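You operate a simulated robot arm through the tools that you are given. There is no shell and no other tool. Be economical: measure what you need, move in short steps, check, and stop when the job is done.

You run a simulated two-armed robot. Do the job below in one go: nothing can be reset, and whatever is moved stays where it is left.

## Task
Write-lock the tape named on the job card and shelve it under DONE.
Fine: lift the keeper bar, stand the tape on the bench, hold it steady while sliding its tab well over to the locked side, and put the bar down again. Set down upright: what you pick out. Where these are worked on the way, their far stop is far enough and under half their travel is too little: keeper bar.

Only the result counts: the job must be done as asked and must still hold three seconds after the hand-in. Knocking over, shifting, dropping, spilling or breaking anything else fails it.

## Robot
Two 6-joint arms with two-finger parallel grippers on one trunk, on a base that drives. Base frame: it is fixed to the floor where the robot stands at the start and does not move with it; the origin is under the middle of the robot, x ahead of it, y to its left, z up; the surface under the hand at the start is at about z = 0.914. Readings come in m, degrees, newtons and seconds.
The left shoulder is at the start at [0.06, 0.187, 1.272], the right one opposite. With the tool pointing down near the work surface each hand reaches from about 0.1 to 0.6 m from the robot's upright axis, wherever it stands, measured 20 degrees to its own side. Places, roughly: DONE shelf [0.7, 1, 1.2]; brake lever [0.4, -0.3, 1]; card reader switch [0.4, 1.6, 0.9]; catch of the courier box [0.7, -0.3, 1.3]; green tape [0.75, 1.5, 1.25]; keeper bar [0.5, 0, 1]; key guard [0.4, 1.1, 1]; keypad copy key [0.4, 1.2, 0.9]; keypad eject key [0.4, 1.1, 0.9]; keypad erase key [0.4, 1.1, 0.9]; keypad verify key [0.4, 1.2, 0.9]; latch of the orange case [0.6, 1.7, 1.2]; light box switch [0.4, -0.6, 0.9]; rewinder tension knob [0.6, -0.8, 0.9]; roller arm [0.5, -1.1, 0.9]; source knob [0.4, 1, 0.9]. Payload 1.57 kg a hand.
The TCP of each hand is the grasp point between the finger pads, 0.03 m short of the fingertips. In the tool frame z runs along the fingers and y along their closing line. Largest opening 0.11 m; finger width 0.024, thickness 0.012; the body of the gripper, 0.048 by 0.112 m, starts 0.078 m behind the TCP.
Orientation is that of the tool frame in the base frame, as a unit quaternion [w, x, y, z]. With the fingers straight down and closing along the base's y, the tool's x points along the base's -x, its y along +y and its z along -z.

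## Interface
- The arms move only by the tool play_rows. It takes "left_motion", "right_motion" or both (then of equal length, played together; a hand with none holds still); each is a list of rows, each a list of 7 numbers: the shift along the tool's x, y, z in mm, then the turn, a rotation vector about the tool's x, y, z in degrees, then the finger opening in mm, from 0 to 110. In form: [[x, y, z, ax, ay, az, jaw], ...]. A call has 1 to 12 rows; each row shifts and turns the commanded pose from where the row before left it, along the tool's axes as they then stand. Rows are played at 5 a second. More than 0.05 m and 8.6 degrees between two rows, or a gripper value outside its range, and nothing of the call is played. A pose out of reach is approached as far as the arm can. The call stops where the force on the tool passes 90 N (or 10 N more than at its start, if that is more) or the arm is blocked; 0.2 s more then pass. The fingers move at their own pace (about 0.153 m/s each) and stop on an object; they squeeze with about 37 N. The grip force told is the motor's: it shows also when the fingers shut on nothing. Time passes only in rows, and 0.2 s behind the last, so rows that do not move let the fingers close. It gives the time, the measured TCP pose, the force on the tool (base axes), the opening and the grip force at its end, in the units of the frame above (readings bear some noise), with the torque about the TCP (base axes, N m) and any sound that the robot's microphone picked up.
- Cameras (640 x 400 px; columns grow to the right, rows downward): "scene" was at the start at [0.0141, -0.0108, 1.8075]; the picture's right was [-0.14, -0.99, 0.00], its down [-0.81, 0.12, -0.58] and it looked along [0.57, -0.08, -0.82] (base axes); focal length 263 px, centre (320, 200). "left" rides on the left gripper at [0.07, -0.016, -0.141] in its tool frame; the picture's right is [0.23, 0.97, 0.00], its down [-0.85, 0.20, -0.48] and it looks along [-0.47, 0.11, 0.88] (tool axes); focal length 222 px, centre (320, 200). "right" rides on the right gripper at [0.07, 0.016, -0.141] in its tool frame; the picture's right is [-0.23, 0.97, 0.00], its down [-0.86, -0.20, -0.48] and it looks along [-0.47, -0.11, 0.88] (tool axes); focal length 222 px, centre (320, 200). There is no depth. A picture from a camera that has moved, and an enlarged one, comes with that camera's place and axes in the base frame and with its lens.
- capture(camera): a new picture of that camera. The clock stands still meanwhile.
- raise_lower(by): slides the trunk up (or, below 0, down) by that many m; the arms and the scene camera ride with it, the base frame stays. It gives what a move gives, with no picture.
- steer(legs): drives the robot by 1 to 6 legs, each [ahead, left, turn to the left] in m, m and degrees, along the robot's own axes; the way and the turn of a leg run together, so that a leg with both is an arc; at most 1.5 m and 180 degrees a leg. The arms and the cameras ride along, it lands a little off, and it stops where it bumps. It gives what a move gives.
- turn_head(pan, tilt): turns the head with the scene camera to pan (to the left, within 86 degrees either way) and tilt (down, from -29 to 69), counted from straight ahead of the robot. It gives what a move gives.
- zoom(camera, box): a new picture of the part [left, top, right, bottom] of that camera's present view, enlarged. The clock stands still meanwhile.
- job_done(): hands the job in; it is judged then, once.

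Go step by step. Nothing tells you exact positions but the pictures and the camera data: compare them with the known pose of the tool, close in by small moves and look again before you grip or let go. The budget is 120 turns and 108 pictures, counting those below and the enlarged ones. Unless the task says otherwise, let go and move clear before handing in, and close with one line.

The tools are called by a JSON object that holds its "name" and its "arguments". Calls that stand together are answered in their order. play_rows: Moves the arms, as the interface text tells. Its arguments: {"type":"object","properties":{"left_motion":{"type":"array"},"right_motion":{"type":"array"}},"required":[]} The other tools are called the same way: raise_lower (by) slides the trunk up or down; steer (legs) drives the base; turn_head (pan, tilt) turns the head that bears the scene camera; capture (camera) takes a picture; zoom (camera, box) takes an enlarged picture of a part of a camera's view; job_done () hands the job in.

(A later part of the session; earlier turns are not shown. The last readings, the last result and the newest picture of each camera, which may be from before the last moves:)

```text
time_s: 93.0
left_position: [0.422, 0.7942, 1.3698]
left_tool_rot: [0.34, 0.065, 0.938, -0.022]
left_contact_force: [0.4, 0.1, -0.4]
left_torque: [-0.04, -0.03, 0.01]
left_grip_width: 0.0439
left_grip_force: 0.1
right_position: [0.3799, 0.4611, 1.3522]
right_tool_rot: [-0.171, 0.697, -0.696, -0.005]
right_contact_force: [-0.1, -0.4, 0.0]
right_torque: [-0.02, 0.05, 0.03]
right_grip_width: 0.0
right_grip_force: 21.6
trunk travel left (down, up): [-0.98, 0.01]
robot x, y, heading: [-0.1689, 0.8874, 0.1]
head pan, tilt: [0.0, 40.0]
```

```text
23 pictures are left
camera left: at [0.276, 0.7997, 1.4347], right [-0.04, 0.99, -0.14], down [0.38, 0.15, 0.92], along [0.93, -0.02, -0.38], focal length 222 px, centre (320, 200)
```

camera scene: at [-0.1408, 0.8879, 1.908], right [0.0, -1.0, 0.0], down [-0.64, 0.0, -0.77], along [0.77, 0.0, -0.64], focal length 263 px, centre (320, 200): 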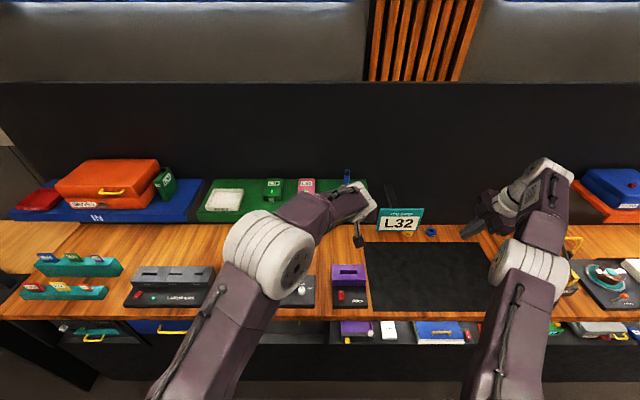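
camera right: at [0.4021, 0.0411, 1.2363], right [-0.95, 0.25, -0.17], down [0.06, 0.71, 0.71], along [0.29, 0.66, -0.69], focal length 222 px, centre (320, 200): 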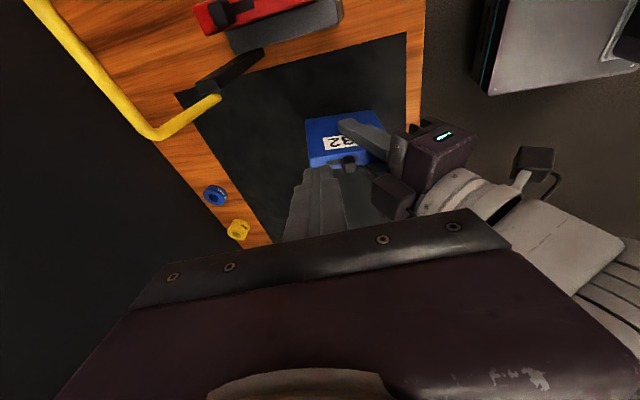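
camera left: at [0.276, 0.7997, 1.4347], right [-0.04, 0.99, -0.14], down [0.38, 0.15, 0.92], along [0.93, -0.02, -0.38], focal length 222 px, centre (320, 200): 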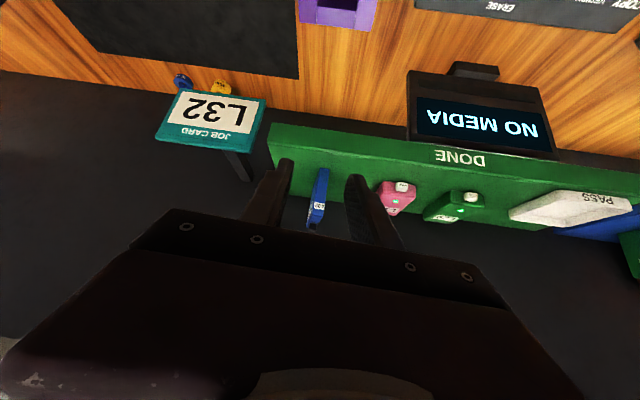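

Tape stands on the DONE shelf. Driving back right to the rack; on the way I check the tape's tab with the scene camera.

{"name": "steer", "arguments": {"legs": [[0, -0.42, 0]]}}

{"name": "turn_head", "arguments": {"pan": 18, "tilt": 35}}

{"name": "capture", "arguments": {"camera": "scene"}}

```text
time_s: 95.7
left_position: [0.4204, 0.3675, 1.372]
left_tool_rot: [0.34, 0.068, 0.938, -0.024]
left_contact_force: [-0.3, -0.4, 0.7]
left_torque: [-0.01, 0.01, -0.01]
left_grip_width: 0.0438
left_grip_force: 0.0
right_position: [0.3766, 0.0346, 1.3527]
right_tool_rot: [0.168, -0.696, 0.698, 0.004]
right_contact_force: [-0.4, 0.4, -0.1]
right_torque: [0.01, 0.01, -0.01]
right_grip_width: 0.0
right_grip_force: 21.6
trunk travel left (down, up): [-0.98, 0.01]
robot x, y, heading: [-0.167, 0.4592, -0.3]
head pan, tilt: [0.0, 40.0]
```

```text
time_s: 96.5
left_position: [0.4216, 0.3643, 1.37]
left_tool_rot: [0.34, 0.069, 0.938, -0.024]
left_contact_force: [0.5, 0.4, 1.3]
left_torque: [0.01, -0.01, -0.01]
left_grip_width: 0.0439
left_grip_force: 0.1
right_position: [0.3763, 0.0304, 1.3514]
right_tool_rot: [0.169, -0.696, 0.698, 0.005]
right_contact_force: [-0.6, 0.3, 0.1]
right_torque: [0.0, 0.02, 0.03]
right_grip_width: 0.0
right_grip_force: 20.8
trunk travel left (down, up): [-0.98, 0.01]
robot x, y, heading: [-0.1673, 0.4611, -0.1]
head pan, tilt: [18.0, 35.0]
```

```text
22 pictures are left
camera scene: at [-0.1431, 0.4875, 1.9156], right [0.31, -0.95, 0.0], down [-0.55, -0.18, -0.82], along [0.78, 0.25, -0.57], focal length 263 px, centre (320, 200)
```

scene: 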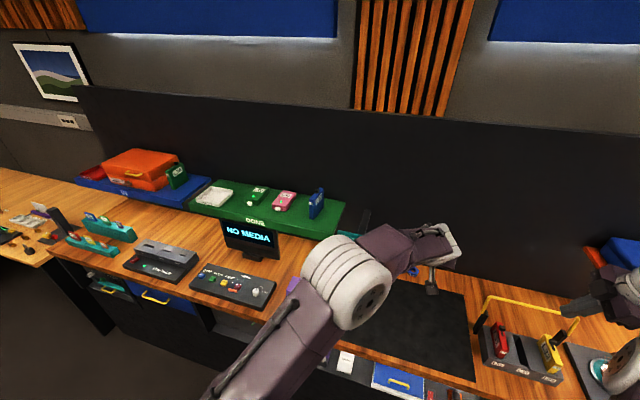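

{"name": "zoom", "arguments": {"camera": "scene", "box": [295, 175, 345, 225]}}

{"name": "zoom", "arguments": {"camera": "scene", "box": [470, 280, 600, 390]}}

```text
8.00 times, centred on (320, 200) of scene
camera zoom: at [-0.1431, 0.4875, 1.9156], right [0.31, -0.95, 0.0], down [-0.55, -0.18, -0.82], along [0.78, 0.25, -0.57], focal length 2101 px, centre (320, 200)
```

zoom: 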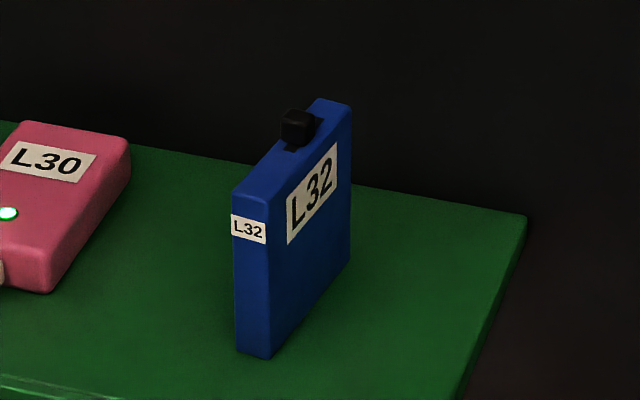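

```text
3.64 times, centred on (535, 335) of scene
camera zoom: at [-0.1431, 0.4875, 1.9156], right [0.31, -0.95, 0.0], down [-0.55, -0.18, -0.82], along [0.78, 0.25, -0.57], focal length 955 px, centre (-462, -291)
```

zoom: 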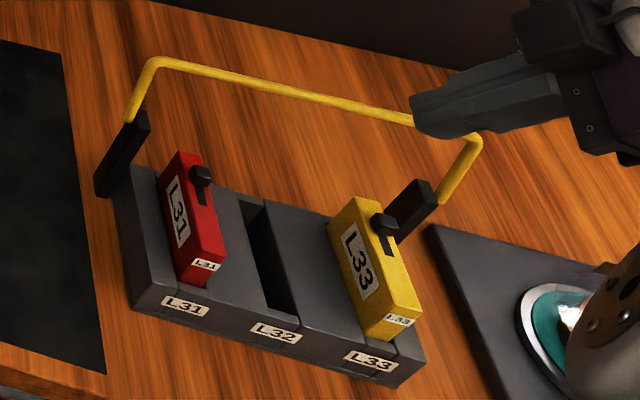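

{"name": "zoom", "arguments": {"camera": "scene", "box": [310, 184, 326, 202]}}

```text
16.00 times, centred on (318, 193) of scene
camera zoom: at [-0.1431, 0.4875, 1.9156], right [0.31, -0.95, 0.0], down [-0.55, -0.18, -0.82], along [0.78, 0.25, -0.57], focal length 4202 px, centre (352, 312)
```

zoom: 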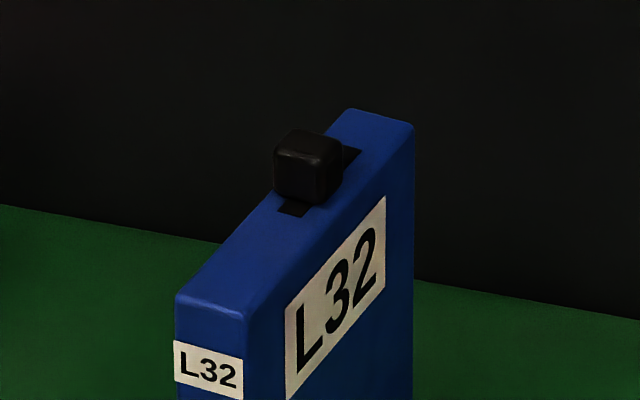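

The zoom shows the tab about 70–75 % over, with roughly 6 mm of slot left. To be safe I'll fetch the tape and pinch the tab fully home on the bench (one finger on the tape's front edge, one behind the tab). Driving back to the shelf.

{"name": "steer", "arguments": {"legs": [[0, 0.428, 0], [0.2, 0, 0]]}}

{"name": "capture", "arguments": {"camera": "left"}}

```text
time_s: 100.3
left_position: [0.6203, 0.799, 1.3744]
left_tool_rot: [0.342, 0.067, 0.937, -0.022]
left_contact_force: [-1.3, -0.2, 0.9]
left_torque: [-0.02, -0.03, 0.04]
left_grip_width: 0.0439
left_grip_force: 0.0
right_position: [0.5775, 0.4639, 1.3536]
right_tool_rot: [-0.171, 0.697, -0.696, -0.003]
right_contact_force: [-0.9, 0.0, 0.9]
right_torque: [0.01, -0.04, -0.01]
right_grip_width: 0.0
right_grip_force: 21.3
trunk travel left (down, up): [-0.98, 0.01]
robot x, y, heading: [0.0353, 0.8965, 0.3]
head pan, tilt: [18.0, 35.0]
```

```text
18 pictures are left
camera left: at [0.4743, 0.8032, 1.437], right [-0.04, 0.99, -0.14], down [0.37, 0.15, 0.92], along [0.93, -0.02, -0.37], focal length 222 px, centre (320, 200)
```

left: 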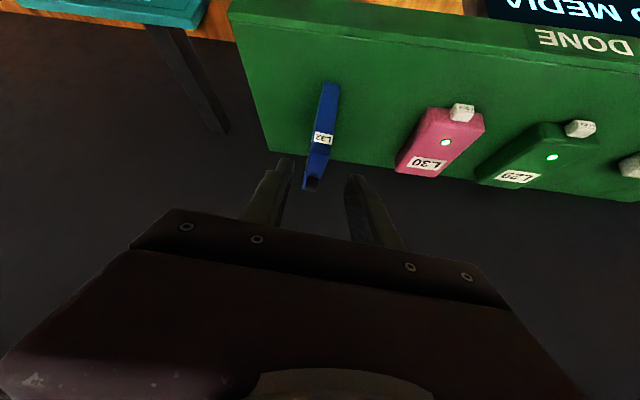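

{"name": "play_rows", "arguments": {"left_motion": [[0, -3, 40, 0, 0, 0, 44], [0, 0, 40, 0, 0, 0, 44], [0, 0, 30, 0, 0, 0, 44], [0, 0, 20, 0, 0, 0, 44], [0, 0, 0, 0, 0, 0, 44]]}}

{"name": "capture", "arguments": {"camera": "left"}}

```text
time_s: 101.5
left_position: [0.708, 0.7835, 1.2702]
left_tool_rot: [0.34, 0.067, 0.938, -0.023]
left_contact_force: [0.3, -0.8, 0.5]
left_torque: [-0.01, 0.0, 0.03]
left_grip_width: 0.0441
left_grip_force: 0.1
right_position: [0.5831, 0.4648, 1.3511]
right_tool_rot: [-0.169, 0.697, -0.697, -0.005]
right_contact_force: [-0.1, -0.2, 0.3]
right_torque: [0.0, -0.01, -0.03]
right_grip_width: 0.0
right_grip_force: 21.3
trunk travel left (down, up): [-0.98, 0.01]
robot x, y, heading: [0.0366, 0.8934, -0.0]
head pan, tilt: [18.0, 35.0]
```

```text
17 pictures are left
camera left: at [0.5628, 0.7895, 1.3343], right [-0.04, 0.99, -0.14], down [0.37, 0.15, 0.92], along [0.93, -0.02, -0.38], focal length 222 px, centre (320, 200)
```

left: 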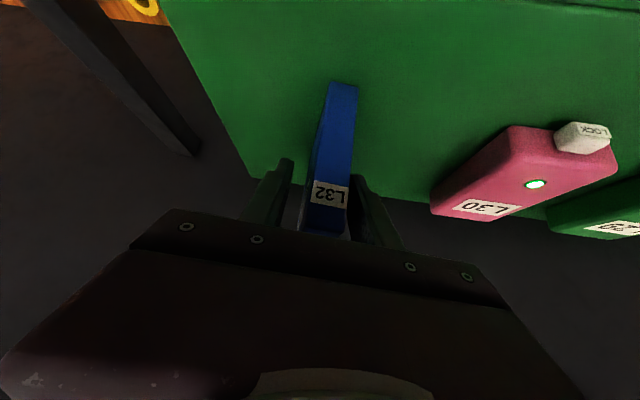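

{"name": "play_rows", "arguments": {"left_motion": [[0, 0, 0, 0, 0, 0, 30], [0, 0, 0, 0, 0, 0, 20], [0, 0, 0, 0, 0, 0, 15], [0, 0, 0, 0, 0, 0, 15], [-11.4, 0, -9.7, 0, 0, 0, 15], [-22.8, 0, -19.4, 0, 0, 0, 15], [-22.8, 0, -19.4, 0, 0, 0, 15]]}}

{"name": "steer", "arguments": {"legs": [[-0.3, 0, 0], [0, -0.39, 0]]}}

{"name": "raise_lower", "arguments": {"by": -0.17}}

{"name": "capture", "arguments": {"camera": "left"}}

```text
time_s: 103.1
left_position: [0.7046, 0.7838, 1.3426]
left_tool_rot: [0.339, 0.067, 0.938, -0.022]
left_contact_force: [0.3, -0.6, -2.5]
left_torque: [0.01, 0.03, -0.01]
left_grip_width: 0.0214
left_grip_force: 34.0
left hand out of reach, approached as far as the arm can: row 7
right_position: [0.5822, 0.465, 1.3519]
right_tool_rot: [-0.169, 0.697, -0.697, -0.005]
right_contact_force: [0.2, 0.6, -0.8]
right_torque: [0.01, 0.01, 0.0]
right_grip_width: 0.0
right_grip_force: 21.1
trunk travel left (down, up): [-0.98, 0.01]
robot x, y, heading: [0.0371, 0.8939, 0.1]
head pan, tilt: [18.0, 35.0]
```

```text
time_s: 107.3
left_position: [0.4049, 0.3897, 1.3412]
left_tool_rot: [0.338, 0.064, 0.939, -0.022]
left_contact_force: [-0.5, 0.5, -1.4]
left_torque: [0.0, 0.02, -0.01]
left_grip_width: 0.0211
left_grip_force: 34.5
right_position: [0.2839, 0.0701, 1.3532]
right_tool_rot: [-0.169, 0.699, -0.695, -0.005]
right_contact_force: [-0.3, 0.2, -0.7]
right_torque: [0.0, 0.0, -0.02]
right_grip_width: 0.0
right_grip_force: 21.0
trunk travel left (down, up): [-0.98, 0.01]
robot x, y, heading: [-0.264, 0.4893, 0.2]
head pan, tilt: [18.0, 35.0]
```

```text
time_s: 109.2
left_position: [0.4051, 0.3873, 1.1709]
left_tool_rot: [0.339, 0.064, 0.938, -0.022]
left_contact_force: [-0.4, -0.1, -0.5]
left_torque: [-0.04, 0.02, 0.01]
left_grip_width: 0.0213
left_grip_force: 34.7
right_position: [0.2835, 0.0675, 1.1827]
right_tool_rot: [-0.17, 0.698, -0.695, -0.006]
right_contact_force: [0.2, 0.5, 0.0]
right_torque: [-0.02, 0.01, 0.01]
right_grip_width: 0.0
right_grip_force: 20.5
trunk travel left (down, up): [-0.81, 0.18]
robot x, y, heading: [-0.2677, 0.4928, 0.5]
head pan, tilt: [18.0, 35.0]
```

```text
16 pictures are left
camera left: at [0.2588, 0.3915, 1.236], right [-0.04, 0.99, -0.14], down [0.38, 0.15, 0.92], along [0.93, -0.01, -0.38], focal length 222 px, centre (320, 200)
```

left: 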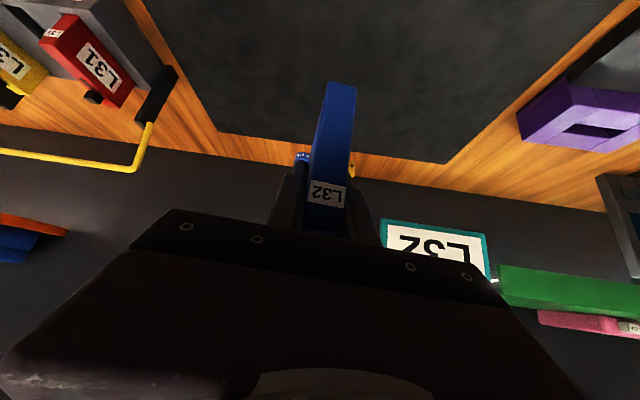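

{"name": "steer", "arguments": {"legs": [[0.04, 0, 0]]}}

{"name": "play_rows", "arguments": {"left_motion": [[27.4, 0, 23.4, 0, 0, 0, 15], [27.4, 0, 23.4, 0, 0, 0, 15], [27.4, 0, 23.4, 0, 0, 0, 15], [27.4, 0, 23.4, 0, 0, 0, 15], [22, 0, 19, 0, 0, 0, 15], [0, 0, 0, 0, 0, 0, 15]]}}

```text
time_s: 110.1
left_position: [0.4368, 0.3874, 1.1746]
left_tool_rot: [0.342, 0.065, 0.937, -0.022]
left_contact_force: [-1.1, -0.7, -2.0]
left_torque: [0.0, 0.01, 0.0]
left_grip_width: 0.0213
left_grip_force: 34.9
right_position: [0.3159, 0.0673, 1.1854]
right_tool_rot: [-0.173, 0.699, -0.694, -0.003]
right_contact_force: [-0.6, 0.2, 0.6]
right_torque: [0.02, -0.07, -0.02]
right_grip_width: 0.0
right_grip_force: 21.1
trunk travel left (down, up): [-0.81, 0.18]
robot x, y, heading: [-0.2277, 0.4944, 0.4]
head pan, tilt: [18.0, 35.0]
```

```text
time_s: 111.5
left_position: [0.4361, 0.379, 1.0004]
left_tool_rot: [0.338, 0.064, 0.939, -0.021]
left_contact_force: [0.3, -0.2, -2.3]
left_torque: [-0.02, 0.09, -0.05]
left_grip_width: 0.0215
left_grip_force: 34.9
left hand out of reach, approached as far as the arm can: row 1, 2, 3
right_position: [0.3248, 0.0673, 1.181]
right_tool_rot: [-0.17, 0.698, -0.695, -0.005]
right_contact_force: [-0.1, 0.0, 0.5]
right_torque: [0.04, 0.0, 0.01]
right_grip_width: 0.0002
right_grip_force: 20.9
trunk travel left (down, up): [-0.81, 0.18]
robot x, y, heading: [-0.226, 0.4938, 0.2]
head pan, tilt: [18.0, 35.0]
```

{"name": "play_rows", "arguments": {"left_motion": [[6, 0, 5.2, 0, 0, 0, 15], [5, 0, 4.3, 0, 0, 0, 15], [0, 0, 0, 0, 0, 0, 15]]}}

{"name": "play_rows", "arguments": {"left_motion": [[3, 0, 2.6, 0, 0, 0, 15], [0, 0, 0, 0, 0, 0, 15]]}}

{"name": "play_rows", "arguments": {"left_motion": [[3, 0, 2.6, 0, 0, 0, 15], [0, 0, 0, 0, 0, 0, 15]]}}

```text
time_s: 112.3
left_position: [0.432, 0.3792, 0.9873]
left_tool_rot: [0.338, 0.064, 0.939, -0.021]
left_contact_force: [-0.5, -0.2, -1.5]
left_torque: [0.0, 0.05, -0.03]
left_grip_width: 0.0212
left_grip_force: 34.6
right_position: [0.3239, 0.067, 1.1813]
right_tool_rot: [-0.169, 0.699, -0.695, -0.006]
right_contact_force: [-0.7, 0.2, -0.3]
right_torque: [-0.02, 0.01, 0.0]
right_grip_width: 0.0
right_grip_force: 21.5
trunk travel left (down, up): [-0.81, 0.18]
robot x, y, heading: [-0.2274, 0.4922, 0.5]
head pan, tilt: [18.0, 35.0]
```

```text
time_s: 112.9
left_position: [0.4315, 0.3788, 0.9832]
left_tool_rot: [0.337, 0.064, 0.939, -0.021]
left_contact_force: [-0.7, 0.9, -1.2]
left_torque: [0.01, -0.01, -0.01]
left_grip_width: 0.0213
left_grip_force: 34.5
right_position: [0.3232, 0.0665, 1.1809]
right_tool_rot: [-0.169, 0.698, -0.695, -0.005]
right_contact_force: [-0.6, -0.2, -0.2]
right_torque: [0.01, -0.01, -0.01]
right_grip_width: 0.0001
right_grip_force: 21.5
trunk travel left (down, up): [-0.81, 0.18]
robot x, y, heading: [-0.2262, 0.491, 0.3]
head pan, tilt: [18.0, 35.0]
```

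```text
time_s: 113.5
left_position: [0.4311, 0.3784, 0.9797]
left_tool_rot: [0.338, 0.063, 0.939, -0.021]
left_contact_force: [0.5, 0.0, -2.1]
left_torque: [0.02, -0.01, 0.02]
left_grip_width: 0.0212
left_grip_force: 34.2
right_position: [0.323, 0.068, 1.1823]
right_tool_rot: [-0.17, 0.699, -0.695, -0.005]
right_contact_force: [1.0, 0.1, 0.0]
right_torque: [0.0, 0.01, 0.02]
right_grip_width: 0.0001
right_grip_force: 21.1
trunk travel left (down, up): [-0.81, 0.18]
robot x, y, heading: [-0.2274, 0.494, 0.6]
head pan, tilt: [18.0, 35.0]
```

{"name": "play_rows", "arguments": {"left_motion": [[2.3, 0, 2, 0, 0, 0, 15], [0, 0, 0, 0, 0, 0, 15]]}}

{"name": "play_rows", "arguments": {"left_motion": [[2.3, 0, 2, 0, 0, 0, 15], [0, 0, 0, 0, 0, 0, 15]]}}

```text
time_s: 114.1
left_position: [0.4301, 0.3799, 0.9759]
left_tool_rot: [0.339, 0.063, 0.938, -0.02]
left_contact_force: [-0.2, 0.6, -1.2]
left_torque: [0.01, -0.02, 0.04]
left_grip_width: 0.0213
left_grip_force: 34.7
right_position: [0.3227, 0.0681, 1.1807]
right_tool_rot: [-0.169, 0.698, -0.695, -0.006]
right_contact_force: [0.7, 0.0, -0.6]
right_torque: [0.0, 0.04, 0.01]
right_grip_width: 0.0001
right_grip_force: 20.8
trunk travel left (down, up): [-0.81, 0.18]
robot x, y, heading: [-0.2267, 0.4905, 0.4]
head pan, tilt: [18.0, 35.0]
```

```text
time_s: 114.7
left_position: [0.4292, 0.3811, 0.9726]
left_tool_rot: [0.339, 0.064, 0.938, -0.021]
left_contact_force: [-0.1, 0.2, -2.9]
left_torque: [-0.01, 0.04, 0.0]
left_grip_width: 0.0212
left_grip_force: 34.4
right_position: [0.3239, 0.0664, 1.1813]
right_tool_rot: [-0.17, 0.698, -0.696, -0.006]
right_contact_force: [-0.1, -0.4, -1.2]
right_torque: [-0.02, -0.01, -0.01]
right_grip_width: 0.0
right_grip_force: 20.9
trunk travel left (down, up): [-0.81, 0.18]
robot x, y, heading: [-0.2293, 0.491, 0.5]
head pan, tilt: [18.0, 35.0]
```

{"name": "play_rows", "arguments": {"left_motion": [[2.3, 0, 2, 0, 0, 0, 15], [0, 0, 0, 0, 0, 0, 15]]}}

{"name": "play_rows", "arguments": {"left_motion": [[2.3, 0, 2, 0, 0, 0, 15], [0, 0, 0, 0, 0, 0, 15]]}}

{"name": "capture", "arguments": {"camera": "left"}}

```text
time_s: 115.3
left_position: [0.4288, 0.3806, 0.9701]
left_tool_rot: [0.34, 0.065, 0.938, -0.022]
left_contact_force: [0.9, -1.2, 4.1]
left_torque: [-0.18, -0.43, 0.0]
left_grip_width: 0.0214
left_grip_force: 34.8
right_position: [0.3232, 0.0675, 1.1832]
right_tool_rot: [-0.171, 0.698, -0.696, -0.004]
right_contact_force: [0.6, 0.2, 0.2]
right_torque: [-0.01, -0.03, 0.02]
right_grip_width: 0.0
right_grip_force: 21.6
trunk travel left (down, up): [-0.81, 0.18]
robot x, y, heading: [-0.2283, 0.4921, 0.3]
head pan, tilt: [18.0, 35.0]
```

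```text
time_s: 115.9
left_position: [0.4272, 0.3805, 0.9706]
left_tool_rot: [0.342, 0.065, 0.937, -0.023]
left_contact_force: [6.6, 0.1, 18.9]
left_torque: [0.06, 0.29, -0.02]
left_grip_width: 0.0215
left_grip_force: 34.5
right_position: [0.3224, 0.0669, 1.183]
right_tool_rot: [-0.17, 0.699, -0.695, -0.004]
right_contact_force: [0.1, -0.2, 0.7]
right_torque: [0.02, 0.0, -0.01]
right_grip_width: 0.0003
right_grip_force: 21.3
trunk travel left (down, up): [-0.81, 0.18]
robot x, y, heading: [-0.2241, 0.4938, 0.6]
head pan, tilt: [18.0, 35.0]
```

```text
15 pictures are left
camera left: at [0.2823, 0.3847, 1.0347], right [-0.04, 0.99, -0.14], down [0.37, 0.15, 0.92], along [0.93, -0.02, -0.37], focal length 222 px, centre (320, 200)
```

left: 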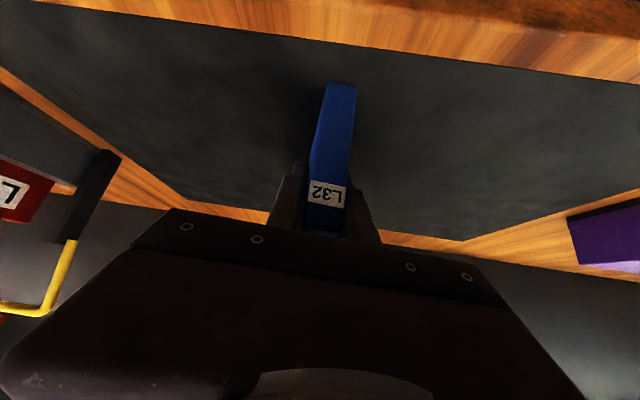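

Standing on the mat. Releasing gently and withdrawing the left hand.

{"name": "play_rows", "arguments": {"left_motion": [[-1.5, 0, -1.3, 0, 0, 0, 15], [0, 0, 0, 0, 0, 0, 19], [0, 0, 0, 0, 0, 0, 23], [0, 0, 0, 0, 0, 0, 30], [0, 0, 0, 0, 0, 0, 44], [0, 0, 0, 0, 0, 0, 44], [0, 0, -20, 0, 0, 0, 44], [0, 0, -30, 0, 0, 0, 44], [0, 0, -40, 0, 0, 0, 44], [0, 0, -40, 0, 0, 0, 44]]}}

{"name": "play_rows", "arguments": {"left_motion": [[-30, 20, -20, 0, 0, 0, 44], [-30, 20, -20, 0, 0, 0, 44], [-30, 20, -20, 0, 0, 0, 44]], "right_motion": [[0, 0, 0, 0, 7, 0, 60], [0, 0, 0, 0, 7, 0, 80], [0, 0, 0, 0, 0, 0, 90]]}}

{"name": "turn_head", "arguments": {"pan": -8, "tilt": 50}}

{"name": "capture", "arguments": {"camera": "scene"}}

```text
time_s: 118.1
left_position: [0.4183, 0.3396, 1.0553]
left_tool_rot: [0.339, 0.063, 0.939, -0.021]
left_contact_force: [0.4, 0.6, -0.4]
left_torque: [0.0, -0.01, 0.04]
left_grip_width: 0.0438
left_grip_force: 0.1
left hand out of reach, approached as far as the arm can: row 7, 8, 9, 10
right_position: [0.3226, 0.0657, 1.1823]
right_tool_rot: [-0.17, 0.699, -0.695, -0.005]
right_contact_force: [0.3, -0.6, -0.8]
right_torque: [-0.02, 0.0, -0.01]
right_grip_width: 0.0002
right_grip_force: 21.4
trunk travel left (down, up): [-0.81, 0.18]
robot x, y, heading: [-0.2298, 0.4927, 0.3]
head pan, tilt: [18.0, 35.0]
```

```text
time_s: 118.9
left_position: [0.4557, 0.3971, 1.158]
left_tool_rot: [0.34, 0.065, 0.938, -0.021]
left_contact_force: [0.6, -0.2, 0.4]
left_torque: [0.0, 0.02, 0.04]
left_grip_width: 0.0441
left_grip_force: 0.0
right_position: [0.3232, 0.0669, 1.1809]
right_tool_rot: [0.083, -0.694, 0.711, -0.08]
right_contact_force: [0.2, -0.9, 0.1]
right_torque: [-0.03, -0.01, 0.02]
right_grip_width: 0.0899
right_grip_force: 0.0
trunk travel left (down, up): [-0.81, 0.18]
robot x, y, heading: [-0.2294, 0.4889, 0.4]
head pan, tilt: [18.0, 35.0]
```

```text
time_s: 119.8
left_position: [0.4537, 0.3983, 1.1585]
left_tool_rot: [0.34, 0.064, 0.938, -0.021]
left_contact_force: [-0.8, 0.5, -1.0]
left_torque: [0.01, 0.0, 0.03]
left_grip_width: 0.0439
left_grip_force: 0.0
right_position: [0.3238, 0.0673, 1.1822]
right_tool_rot: [0.084, -0.694, 0.711, -0.079]
right_contact_force: [-1.1, -0.9, -0.3]
right_torque: [0.01, 0.01, -0.02]
right_grip_width: 0.0899
right_grip_force: 0.0
trunk travel left (down, up): [-0.81, 0.18]
robot x, y, heading: [-0.2261, 0.4904, 0.5]
head pan, tilt: [-8.0, 50.0]
```

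```text
14 pictures are left
camera scene: at [-0.2073, 0.4823, 1.7239], right [-0.13, -0.99, 0.0], down [-0.76, 0.1, -0.64], along [0.64, -0.08, -0.77], focal length 263 px, centre (320, 200)
```

scene: 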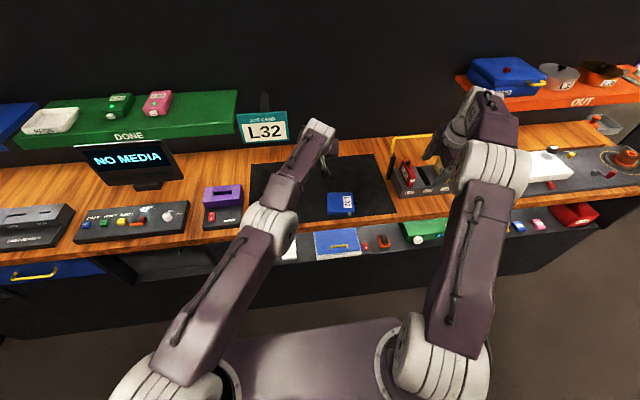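

The left hand's withdrawal drifted sideways; the tape may have tipped. I zoom to see.

{"name": "zoom", "arguments": {"camera": "scene", "box": [290, 165, 400, 235]}}

```text
5.71 times, centred on (345, 200) of scene
camera zoom: at [-0.2073, 0.4823, 1.7239], right [-0.13, -0.99, 0.0], down [-0.76, 0.1, -0.64], along [0.64, -0.08, -0.77], focal length 1501 px, centre (177, 200)
```

zoom: 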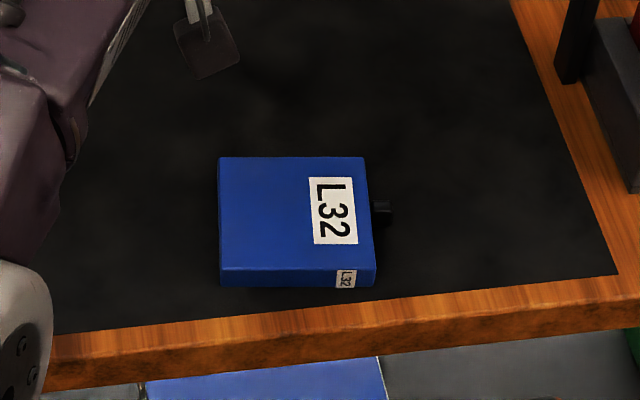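

The tape tipped onto its side on the mat (undamaged spot, tab facing right). Lying flat I can pinch the tab home with one hand, then stand it up again. First re-orient the right hand, move the left aside, and drive closer.

{"name": "play_rows", "arguments": {"left_motion": [[-15, 40, -12, 0, 0, 0, 44], [-15, 40, -12, 0, 0, 0, 44], [-15, 40, -12, 0, 0, 0, 44], [0, 0, 0, 0, 0, 0, 44], [0, 0, 0, 0, 0, 0, 44]], "right_motion": [[0, 0, 0, -6.6, 0, 0, 95], [0, 0, 0, -6.6, 0, 0, 95], [0, 0, 0, 0, 0, 7.1, 95], [0, 0, 0, 0, 0, 7.1, 95], [0, 0, 0, 0, 0, 7.1, 95]]}}

{"name": "steer", "arguments": {"legs": [[0.14, -0.02, 0]]}}

```text
time_s: 121.0
left_position: [0.4889, 0.5121, 1.2164]
left_tool_rot: [0.339, 0.065, 0.938, -0.022]
left_contact_force: [0.3, -0.1, 0.7]
left_torque: [-0.01, 0.02, -0.03]
left_grip_width: 0.0438
left_grip_force: 0.1
left hand out of reach, approached as far as the arm can: row 1, 2
right_position: [0.3044, 0.0769, 1.1779]
right_tool_rot: [0.003, -0.554, 0.832, 0.003]
right_contact_force: [0.0, 0.2, 0.0]
right_torque: [-0.03, 0.01, -0.03]
right_grip_width: 0.0949
right_grip_force: 0.0
right hand out of reach, approached as far as the arm can: row 2
trunk travel left (down, up): [-0.81, 0.18]
robot x, y, heading: [-0.223, 0.4937, 0.2]
head pan, tilt: [-8.0, 50.0]
```

```text
time_s: 122.1
left_position: [0.5715, 0.5023, 1.2163]
left_tool_rot: [0.327, 0.06, 0.943, -0.02]
left_contact_force: [-0.2, -0.8, 0.1]
left_torque: [0.02, 0.03, 0.0]
left_grip_width: 0.0445
left_grip_force: 0.2
right_position: [0.3934, 0.0651, 1.1752]
right_tool_rot: [0.003, -0.555, 0.832, 0.004]
right_contact_force: [-0.1, 0.6, -0.8]
right_torque: [0.03, 0.0, 0.0]
right_grip_width: 0.0951
right_grip_force: 0.1
trunk travel left (down, up): [-0.81, 0.18]
robot x, y, heading: [-0.14, 0.4821, 0.4]
head pan, tilt: [-8.0, 50.0]
stopped in leg 1: the force on the tool passed its limit at 188 N (the readings are from after the stop); the commanded pose is now the measured one
```

The left hand bumped something at about (0.6, 0.5) – possibly the job card. I back off and look.

{"name": "steer", "arguments": {"legs": [[-0.05, 0, 0]]}}

{"name": "turn_head", "arguments": {"pan": 0, "tilt": 45}}

{"name": "capture", "arguments": {"camera": "scene"}}

```text
time_s: 123.0
left_position: [0.5299, 0.5029, 1.2117]
left_tool_rot: [0.325, 0.06, 0.944, -0.021]
left_contact_force: [0.6, 0.9, -0.4]
left_torque: [0.0, 0.03, -0.02]
left_grip_width: 0.0442
left_grip_force: 0.1
right_position: [0.3512, 0.0652, 1.1728]
right_tool_rot: [0.0, -0.556, 0.831, 0.005]
right_contact_force: [1.4, 0.1, -0.4]
right_torque: [-0.02, 0.07, 0.01]
right_grip_width: 0.095
right_grip_force: 0.2
trunk travel left (down, up): [-0.81, 0.18]
robot x, y, heading: [-0.1843, 0.4792, 0.6]
head pan, tilt: [-8.0, 50.0]
```

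```text
time_s: 123.7
left_position: [0.5244, 0.5025, 1.2158]
left_tool_rot: [0.326, 0.06, 0.943, -0.02]
left_contact_force: [0.7, 0.2, -0.7]
left_torque: [-0.01, -0.01, 0.0]
left_grip_width: 0.0437
left_grip_force: 0.0
right_position: [0.3441, 0.0649, 1.1754]
right_tool_rot: [0.002, -0.556, 0.831, 0.004]
right_contact_force: [-0.9, 0.0, -0.7]
right_torque: [0.03, 0.01, -0.01]
right_grip_width: 0.0949
right_grip_force: 0.1
trunk travel left (down, up): [-0.81, 0.18]
robot x, y, heading: [-0.1862, 0.4776, 0.5]
head pan, tilt: [0.0, 45.0]
```

```text
12 pictures are left
camera scene: at [-0.1623, 0.4807, 1.7307], right [0.01, -1.0, 0.0], down [-0.71, -0.01, -0.71], along [0.71, 0.01, -0.71], focal length 263 px, centre (320, 200)
```

scene: 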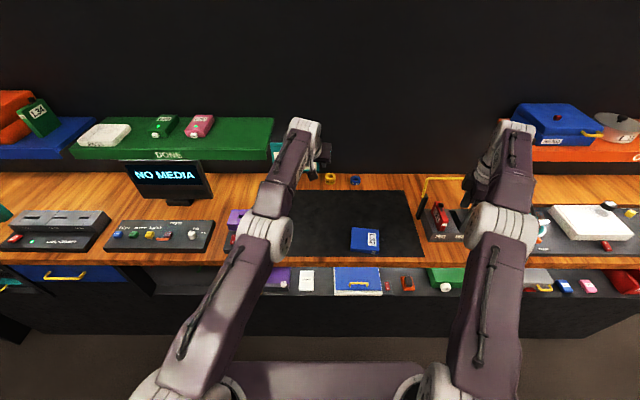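

The card still appears in place. I raise the left hand above it, then drive forward again.

{"name": "play_rows", "arguments": {"left_motion": [[-10, 0, -40, 0, 0, 0, 44], [-20, 0, -35, 0, 0, 0, 44], [-20, 0, -35, 0, 0, 0, 44], [0, 0, 0, 0, 0, 0, 44]]}}

{"name": "steer", "arguments": {"legs": [[0.1, -0.02, 0]]}}

```text
time_s: 124.7
left_position: [0.4857, 0.5082, 1.3273]
left_tool_rot: [0.327, 0.06, 0.943, -0.021]
left_contact_force: [0.2, -0.5, -0.4]
left_torque: [0.03, 0.05, 0.01]
left_grip_width: 0.044
left_grip_force: 0.0
left hand out of reach, approached as far as the arm can: row 1, 3
right_position: [0.3466, 0.0665, 1.1751]
right_tool_rot: [0.003, -0.555, 0.832, 0.004]
right_contact_force: [0.2, 0.6, -0.3]
right_torque: [-0.03, -0.02, 0.01]
right_grip_width: 0.0951
right_grip_force: 0.0
trunk travel left (down, up): [-0.81, 0.18]
robot x, y, heading: [-0.188, 0.4859, 0.7]
head pan, tilt: [0.0, 45.0]
```

```text
time_s: 125.9
left_position: [0.5806, 0.4917, 1.3282]
left_tool_rot: [0.329, 0.06, 0.942, -0.02]
left_contact_force: [0.0, -0.7, 0.0]
left_torque: [-0.01, -0.02, 0.02]
left_grip_width: 0.044
left_grip_force: 0.0
right_position: [0.441, 0.0487, 1.1771]
right_tool_rot: [0.004, -0.556, 0.831, 0.003]
right_contact_force: [-0.5, 0.1, 0.5]
right_torque: [0.01, -0.04, -0.04]
right_grip_width: 0.0952
right_grip_force: 0.0
trunk travel left (down, up): [-0.81, 0.18]
robot x, y, heading: [-0.0876, 0.462, 0.6]
head pan, tilt: [0.0, 45.0]
```

{"name": "play_rows", "arguments": {"right_motion": [[-36.6, 23, 0, 0, 0, 0, 95], [-36.6, 23, 0, 0, 0, 0, 95], [-36.6, 23, 0, 0, 0, 0, 95], [-36.6, 23, 0, 0, 0, 0, 95], [-36.6, 23, 0, 0, 0, 0, 95], [0, 0, 40, 0, 0, 0, 95], [0, 0, 40, 0, 0, 0, 95], [0, 0, 20, 0, 0, 0, 95]]}}

{"name": "capture", "arguments": {"camera": "right"}}

```text
time_s: 127.7
left_position: [0.5823, 0.4903, 1.3282]
left_tool_rot: [0.328, 0.059, 0.943, -0.021]
left_contact_force: [0.0, -0.1, -0.4]
left_torque: [0.01, 0.01, -0.01]
left_grip_width: 0.0439
left_grip_force: 0.1
right_position: [0.4055, 0.2624, 1.0779]
right_tool_rot: [0.003, -0.556, 0.831, 0.003]
right_contact_force: [0.3, -0.5, 0.1]
right_torque: [-0.05, 0.03, 0.03]
right_grip_width: 0.0947
right_grip_force: 0.0
trunk travel left (down, up): [-0.81, 0.18]
robot x, y, heading: [-0.0894, 0.4654, 0.7]
head pan, tilt: [0.0, 45.0]
```

```text
11 pictures are left
camera right: at [0.3645, 0.2025, 1.2185], right [-0.81, 0.58, 0.0], down [0.51, 0.71, 0.49], along [0.28, 0.4, -0.87], focal length 222 px, centre (320, 200)
```

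right: 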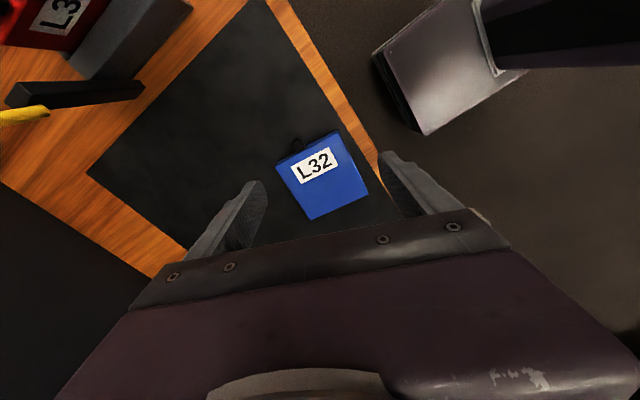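

{"name": "play_rows", "arguments": {"right_motion": [[6.4, -5, 0, 0, 0, 5, 95], [0, 0, 40, 0, 0, 0, 95], [0, 0, 40, 0, 0, 0, 95], [0, 0, 0, 0, 0, 0, 95]]}}

{"name": "zoom", "arguments": {"camera": "right", "box": [180, 80, 440, 250]}}

```text
time_s: 128.7
left_position: [0.5812, 0.4895, 1.3265]
left_tool_rot: [0.329, 0.059, 0.942, -0.021]
left_contact_force: [0.7, -0.2, -0.5]
left_torque: [0.02, -0.01, -0.01]
left_grip_width: 0.0439
left_grip_force: 0.0
right_position: [0.4097, 0.256, 0.996]
right_tool_rot: [0.003, -0.52, 0.854, 0.004]
right_contact_force: [0.7, -0.5, 0.6]
right_torque: [-0.04, 0.0, 0.01]
right_grip_width: 0.0948
right_grip_force: 0.0
trunk travel left (down, up): [-0.81, 0.18]
robot x, y, heading: [-0.0884, 0.4655, 0.5]
head pan, tilt: [0.0, 45.0]
```

```text
2.35 times, centred on (310, 165) of right
camera zoom: at [0.3633, 0.2001, 1.137], right [-0.76, 0.65, 0.0], down [0.57, 0.66, 0.49], along [0.31, 0.37, -0.87], focal length 523 px, centre (344, 282)
```

zoom: 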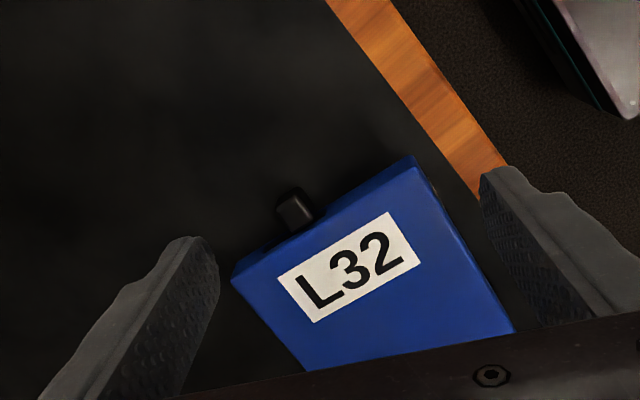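

Alignment is good: rear pad behind the tab, front pad on the tape's front face. Descending to just above the mat and squeezing.

{"name": "play_rows", "arguments": {"right_motion": [[0, 0, 25, 0, 0, 0, 95], [0, 0, 20, 0, 0, 0, 90], [0, 0, 1, 0, 0, 0, 80], [0, 0, 0, 0, 0, 0, 72], [0, 0, 0, 0, 0, 0, 68]]}}

{"name": "zoom", "arguments": {"camera": "right", "box": [180, 80, 440, 250]}}

```text
time_s: 129.9
left_position: [0.5824, 0.4905, 1.3265]
left_tool_rot: [0.329, 0.06, 0.942, -0.021]
left_contact_force: [1.4, 0.2, 0.1]
left_torque: [-0.02, -0.01, 0.01]
left_grip_width: 0.0437
left_grip_force: 0.0
right_position: [0.4095, 0.2548, 0.9492]
right_tool_rot: [0.003, -0.519, 0.854, 0.004]
right_contact_force: [-2.1, -0.5, -0.2]
right_torque: [0.0, 0.03, 0.04]
right_grip_width: 0.0693
right_grip_force: 0.7
trunk travel left (down, up): [-0.81, 0.18]
robot x, y, heading: [-0.0902, 0.4633, 0.6]
head pan, tilt: [0.0, 45.0]
```

```text
2.35 times, centred on (310, 165) of right
camera zoom: at [0.3631, 0.1985, 1.0918], right [-0.76, 0.65, 0.01], down [0.57, 0.66, 0.49], along [0.31, 0.37, -0.87], focal length 523 px, centre (344, 282)
```

zoom: 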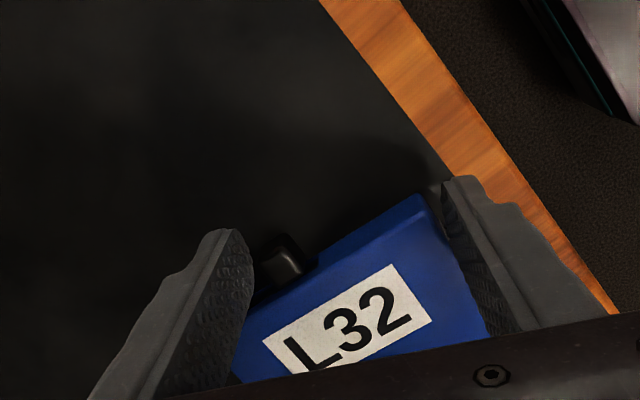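

{"name": "play_rows", "arguments": {"right_motion": [[0, 0, 0, 0, 0, 0, 64], [0, 0, 0, 0, 0, 0, 60], [0, 0, 0, 0, 0, 0, 56], [0, 0, 0, 0, 0, 0, 52], [0, 0, 0, 0, 0, 0, 48], [0, 0, 0, 0, 0, 0, 48]]}}

{"name": "zoom", "arguments": {"camera": "right", "box": [180, 80, 440, 250]}}

```text
time_s: 131.3
left_position: [0.5815, 0.4899, 1.3265]
left_tool_rot: [0.329, 0.059, 0.942, -0.02]
left_contact_force: [0.5, -0.1, 0.1]
left_torque: [-0.01, 0.0, 0.0]
left_grip_width: 0.0441
left_grip_force: 0.1
right_position: [0.4103, 0.2542, 0.9511]
right_tool_rot: [0.003, -0.52, 0.854, 0.004]
right_contact_force: [-1.2, -0.1, 0.7]
right_torque: [0.04, 0.07, 0.02]
right_grip_width: 0.0489
right_grip_force: 0.9
trunk travel left (down, up): [-0.81, 0.18]
robot x, y, heading: [-0.0875, 0.4621, 0.6]
head pan, tilt: [0.0, 45.0]
```

```text
2.35 times, centred on (310, 165) of right
camera zoom: at [0.3632, 0.1985, 1.0919], right [-0.76, 0.65, 0.0], down [0.57, 0.66, 0.49], along [0.31, 0.37, -0.87], focal length 523 px, centre (344, 282)
```

zoom: 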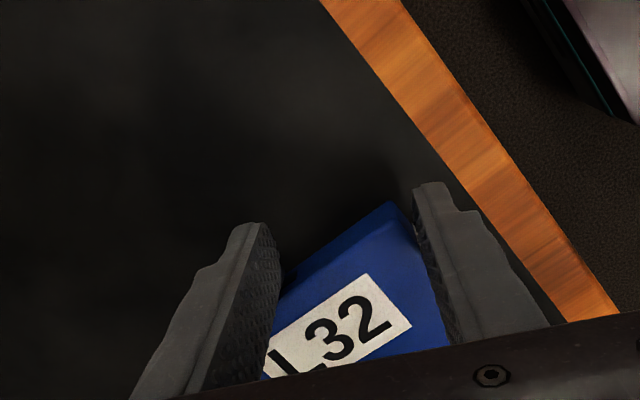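

The jaw closed further than the tab allows, so a finger slipped past. I reopen and look.

{"name": "play_rows", "arguments": {"right_motion": [[0, 0, 0, 0, 0, 0, 70], [0, 0, 0, 0, 0, 0, 95], [0, 0, -25, 0, 0, 0, 95], [0, 0, -25, 0, 0, 0, 95], [0, 0, 0, 0, 0, 0, 95]]}}

{"name": "zoom", "arguments": {"camera": "right", "box": [200, 90, 440, 250]}}

```text
time_s: 132.5
left_position: [0.5832, 0.4895, 1.328]
left_tool_rot: [0.328, 0.06, 0.943, -0.021]
left_contact_force: [0.6, 0.2, 0.0]
left_torque: [-0.01, 0.0, -0.02]
left_grip_width: 0.0443
left_grip_force: 0.1
right_position: [0.4099, 0.256, 1.0006]
right_tool_rot: [0.002, -0.52, 0.854, 0.004]
right_contact_force: [-0.2, -0.1, 0.6]
right_torque: [0.04, -0.01, 0.02]
right_grip_width: 0.095
right_grip_force: 0.0
trunk travel left (down, up): [-0.81, 0.18]
robot x, y, heading: [-0.0908, 0.4635, 0.9]
head pan, tilt: [0.0, 45.0]
```

```text
2.50 times, centred on (320, 170) of right
camera zoom: at [0.3636, 0.1995, 1.1421], right [-0.76, 0.65, 0.01], down [0.57, 0.66, 0.48], along [0.31, 0.37, -0.87], focal length 555 px, centre (320, 275)
```

zoom: 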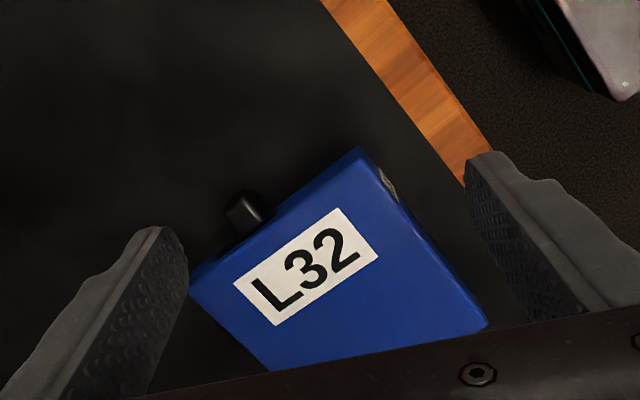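

The tab didn't move and the tape yawed. New plan: with the left hand straight down, grip the tape by its front/rear faces, roll it upright, and hold it standing while the right pushes the tab. First reorient the left hand and move the right away.

{"name": "play_rows", "arguments": {"left_motion": [[20, 0, 0, 0, 8.3, 0, 110], [20, 0, 0, 0, 8.3, 0, 110], [20, 0, 0, 0, 8.3, 0, 110], [20, 0, 0, 0, 8.3, 0, 110], [20, 0, 0, 0, 8.3, 0, 110], [20, 0, 0, 0, 8, 0, 110]], "right_motion": [[0, 0, -40, 0, 0, 0, 95], [30, 0, -30, 0, 0, 0, 60], [45, 0, 0, 0, 0, 0, 30], [45, 0, 0, 0, 0, 0, 0], [45, 0, 0, 0, 0, 0, 0], [30, 0, 0, 0, 0, 0, 0]]}}

{"name": "play_rows", "arguments": {"left_motion": [[0, 0, 0, 0, 0, -8.2, 110], [0, 0, 0, 0, 0, -8.2, 110], [0, 0, 0, 0, 0, -8.2, 110], [0, 0, 0, 0, 0, -8.2, 110], [0, 0, 0, 0, 0, -8.2, 110], [0, 0, 0, 0, 0, -8.2, 110], [0, 0, 0, 0, 0, -8.2, 110], [0, 0, 0, 0, 0, -8.2, 110], [0, 0, 0, 0, 0, -8.2, 110], [0, 0, 0, 0, 0, -8.2, 110], [0, 0, 0, 0, 0, -8.2, 110], [0, 0, 0, 0, 0, -8.2, 110]]}}

```text
time_s: 133.9
left_position: [0.4131, 0.5196, 1.2289]
left_tool_rot: [-0.098, 0.062, 0.993, 0.007]
left_contact_force: [0.2, 0.3, -0.4]
left_torque: [-0.01, 0.01, -0.03]
left_grip_width: 0.1102
left_grip_force: 0.1
left hand out of reach, approached as far as the arm can: row 1, 2, 3, 5, 6
right_position: [0.3208, 0.0779, 1.0706]
right_tool_rot: [0.003, -0.519, 0.855, 0.005]
right_contact_force: [-0.2, 0.1, 0.5]
right_torque: [0.02, 0.01, -0.01]
right_grip_width: 0.0
right_grip_force: 20.9
trunk travel left (down, up): [-0.81, 0.18]
robot x, y, heading: [-0.0856, 0.4621, 0.5]
head pan, tilt: [0.0, 45.0]
```

```text
time_s: 136.5
left_position: [0.4131, 0.5204, 1.231]
left_tool_rot: [0.058, 0.712, -0.696, -0.077]
left_contact_force: [-0.2, 0.2, -0.9]
left_torque: [-0.01, 0.04, 0.02]
left_grip_width: 0.1102
left_grip_force: 0.0
right_position: [0.3191, 0.0795, 1.0727]
right_tool_rot: [0.003, -0.52, 0.854, 0.003]
right_contact_force: [0.5, -0.7, -0.5]
right_torque: [-0.03, 0.04, -0.03]
right_grip_width: 0.0
right_grip_force: 21.5
trunk travel left (down, up): [-0.81, 0.18]
robot x, y, heading: [-0.0894, 0.4648, 0.4]
head pan, tilt: [0.0, 45.0]
```

{"name": "play_rows", "arguments": {"left_motion": [[0, 0, 0, 5.5, 0.8, 1.9, 110], [0, 0, 0, 5.4, 0.7, 1.9, 110], [43, -5.4, 0, 0, 0, 0, 110], [43, -5.4, 0, 0, 0, 0, 110], [43, -5.4, 0, 0, 0, 0, 110], [43, -5.4, 0, 0, 0, 0, 110], [43, -5.4, 0, 0, 0, 0, 110], [0, 0, 45, 0, 0, 0, 110], [0, 0, 45, 0, 0, 0, 110], [0, 0, 45, 0, 0, 0, 110], [0, 0, 0, 0, 0, 0, 110]]}}

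{"name": "capture", "arguments": {"camera": "left"}}

```text
time_s: 138.9
left_position: [0.3749, 0.34, 1.0768]
left_tool_rot: [-0.002, -0.691, 0.723, -0.001]
left_contact_force: [-0.6, 0.0, -0.3]
left_torque: [0.01, -0.02, -0.01]
left_grip_width: 0.1099
left_grip_force: 0.1
left hand out of reach, approached as far as the arm can: row 5, 6, 7
right_position: [0.32, 0.0801, 1.072]
right_tool_rot: [0.003, -0.519, 0.855, 0.003]
right_contact_force: [-0.2, -0.1, -0.4]
right_torque: [-0.03, -0.04, -0.04]
right_grip_width: 0.0
right_grip_force: 21.1
trunk travel left (down, up): [-0.81, 0.18]
robot x, y, heading: [-0.0921, 0.4632, 0.8]
head pan, tilt: [0.0, 45.0]
```

```text
6 pictures are left
camera left: at [0.3877, 0.2703, 1.2188], right [-0.98, -0.18, 0.0], down [-0.16, 0.87, 0.48], along [-0.09, 0.47, -0.88], focal length 222 px, centre (320, 200)
```

left: 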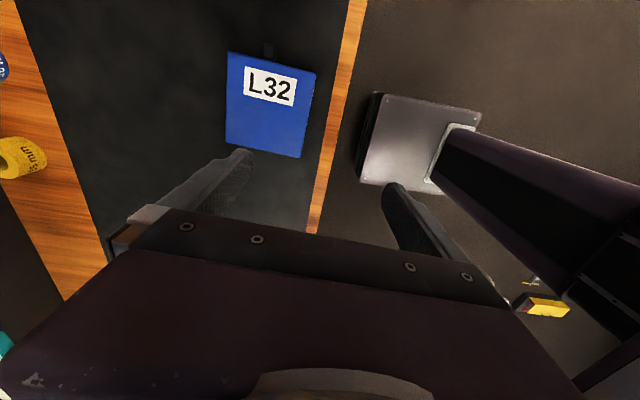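

Left arm is at its cross-body limit; I shift the base right 0.2 m and forward a little.

{"name": "play_rows", "arguments": {"left_motion": [[0, 0, -40, 0, 0, 0, 110], [0, 0, 0, 0, 0, 0, 110]]}}

{"name": "steer", "arguments": {"legs": [[0.02, -0.2, -0.6]]}}

```text
time_s: 139.5
left_position: [0.3769, 0.3394, 1.1163]
left_tool_rot: [-0.003, -0.691, 0.723, 0.0]
left_contact_force: [-0.1, 0.0, 0.1]
left_torque: [0.02, 0.01, 0.01]
left_grip_width: 0.11
left_grip_force: 0.1
right_position: [0.3203, 0.0788, 1.072]
right_tool_rot: [0.003, -0.519, 0.855, 0.004]
right_contact_force: [-0.1, -0.1, 0.0]
right_torque: [0.01, -0.01, 0.0]
right_grip_width: 0.0
right_grip_force: 21.5
trunk travel left (down, up): [-0.81, 0.18]
robot x, y, heading: [-0.0898, 0.4607, 0.8]
head pan, tilt: [0.0, 45.0]
```

```text
time_s: 141.1
left_position: [0.3966, 0.1337, 1.1169]
left_tool_rot: [-0.002, -0.687, 0.727, -0.002]
left_contact_force: [0.3, 0.5, -1.0]
left_torque: [-0.01, 0.0, 0.01]
left_grip_width: 0.11
left_grip_force: 0.2
right_position: [0.3358, -0.1265, 1.0726]
right_tool_rot: [0.002, -0.515, 0.857, 0.002]
right_contact_force: [-0.4, -0.1, 0.7]
right_torque: [-0.02, 0.05, 0.0]
right_grip_width: 0.0
right_grip_force: 20.9
trunk travel left (down, up): [-0.81, 0.18]
robot x, y, heading: [-0.0683, 0.2582, 0.1]
head pan, tilt: [0.0, 45.0]
```

{"name": "play_rows", "arguments": {"left_motion": [[-44.5, -8.8, 0, 0, 0, -1.7, 110], [-44.5, -8.8, 0, 0, 0, 0, 110], [-44.5, -8.8, 0, 0, 0, 0, 110], [-44.5, -8.8, 0, 0, 0, 0, 110], [0, 0, 45, 0, 0, 0, 110], [0, 0, 45, 0, 0, 0, 110], [0, 0, 0, 0, 0, 0, 110]]}}

{"name": "capture", "arguments": {"camera": "left"}}

```text
time_s: 142.7
left_position: [0.4361, 0.308, 1.0234]
left_tool_rot: [-0.003, -0.698, 0.716, -0.002]
left_contact_force: [-0.1, 0.2, -0.6]
left_torque: [-0.01, -0.02, 0.01]
left_grip_width: 0.1101
left_grip_force: 0.1
right_position: [0.3366, -0.1269, 1.0714]
right_tool_rot: [0.004, -0.515, 0.857, 0.003]
right_contact_force: [-0.5, -0.2, -0.2]
right_torque: [-0.02, -0.01, 0.02]
right_grip_width: 0.0
right_grip_force: 21.4
trunk travel left (down, up): [-0.81, 0.18]
robot x, y, heading: [-0.0698, 0.2584, -0.1]
head pan, tilt: [0.0, 45.0]
```

```text
5 pictures are left
camera left: at [0.4494, 0.2394, 1.166], right [-0.98, -0.2, 0.0], down [-0.18, 0.86, 0.47], along [-0.1, 0.46, -0.88], focal length 222 px, centre (320, 200)
```

left: 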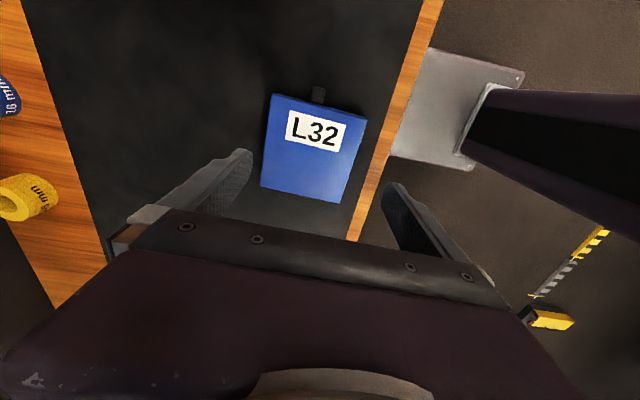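

Tape is centred between the jaws after an 8 mm shift. Descend and grip by its end faces.

{"name": "play_rows", "arguments": {"left_motion": [[0, -8.5, 0, 0, 0, 0, 110], [0, 0, 40, 0, 0, 0, 110], [0, 0, 15, 0, 0, 0, 110], [0, 0, 10, 0, 0, 0, 110], [0, 0, 9, 0, 0, 0, 110], [0, 0, 0, 0, 0, 0, 110]]}}

```text
time_s: 144.1
left_position: [0.4453, 0.3075, 0.9515]
left_tool_rot: [-0.001, -0.698, 0.716, 0.0]
left_contact_force: [-0.7, -0.9, -0.5]
left_torque: [0.01, -0.02, 0.0]
left_grip_width: 0.1101
left_grip_force: 0.0
right_position: [0.3367, -0.1291, 1.0718]
right_tool_rot: [0.003, -0.515, 0.857, 0.004]
right_contact_force: [1.1, 0.0, -0.2]
right_torque: [-0.02, 0.01, 0.01]
right_grip_width: 0.0
right_grip_force: 20.8
trunk travel left (down, up): [-0.81, 0.18]
robot x, y, heading: [-0.0657, 0.2562, 0.0]
head pan, tilt: [0.0, 45.0]
```

{"name": "play_rows", "arguments": {"left_motion": [[0, 0, 0, 0, 0, 0, 100], [0, 0, 0, 0, 0, 0, 92], [0, 0, 0, 0, 0, 0, 88], [0, 0, 0, 0, 0, 0, 88]]}}

{"name": "play_rows", "arguments": {"left_motion": [[0, 0, -25, 0, 0, 0, 88], [0, 0, -40, 0, 0, 0, 88], [0, 0, -40, 0, 0, 0, 88], [0, 0, -35, 0, 0, 0, 88]]}}

```text
time_s: 145.1
left_position: [0.4446, 0.3066, 0.9516]
left_tool_rot: [-0.003, -0.698, 0.716, 0.0]
left_contact_force: [0.3, -0.8, 0.0]
left_torque: [-0.03, -0.04, -0.08]
left_grip_width: 0.1016
left_grip_force: 37.5
right_position: [0.3367, -0.129, 1.0721]
right_tool_rot: [0.002, -0.515, 0.857, 0.004]
right_contact_force: [0.0, 0.2, -0.3]
right_torque: [0.03, -0.02, -0.01]
right_grip_width: 0.0
right_grip_force: 21.5
trunk travel left (down, up): [-0.81, 0.18]
robot x, y, heading: [-0.0666, 0.2553, -0.1]
head pan, tilt: [0.0, 45.0]
```

```text
time_s: 146.1
left_position: [0.4463, 0.3074, 1.0935]
left_tool_rot: [-0.002, -0.698, 0.716, -0.001]
left_contact_force: [-1.1, -0.7, 0.2]
left_torque: [0.01, 0.04, 0.01]
left_grip_width: 0.0879
left_grip_force: 0.1
right_position: [0.3357, -0.1281, 1.072]
right_tool_rot: [0.003, -0.515, 0.857, 0.003]
right_contact_force: [0.3, -0.2, 0.1]
right_torque: [-0.01, -0.03, 0.0]
right_grip_width: 0.0001
right_grip_force: 21.0
trunk travel left (down, up): [-0.81, 0.18]
robot x, y, heading: [-0.0665, 0.2581, -0.2]
head pan, tilt: [0.0, 45.0]
```

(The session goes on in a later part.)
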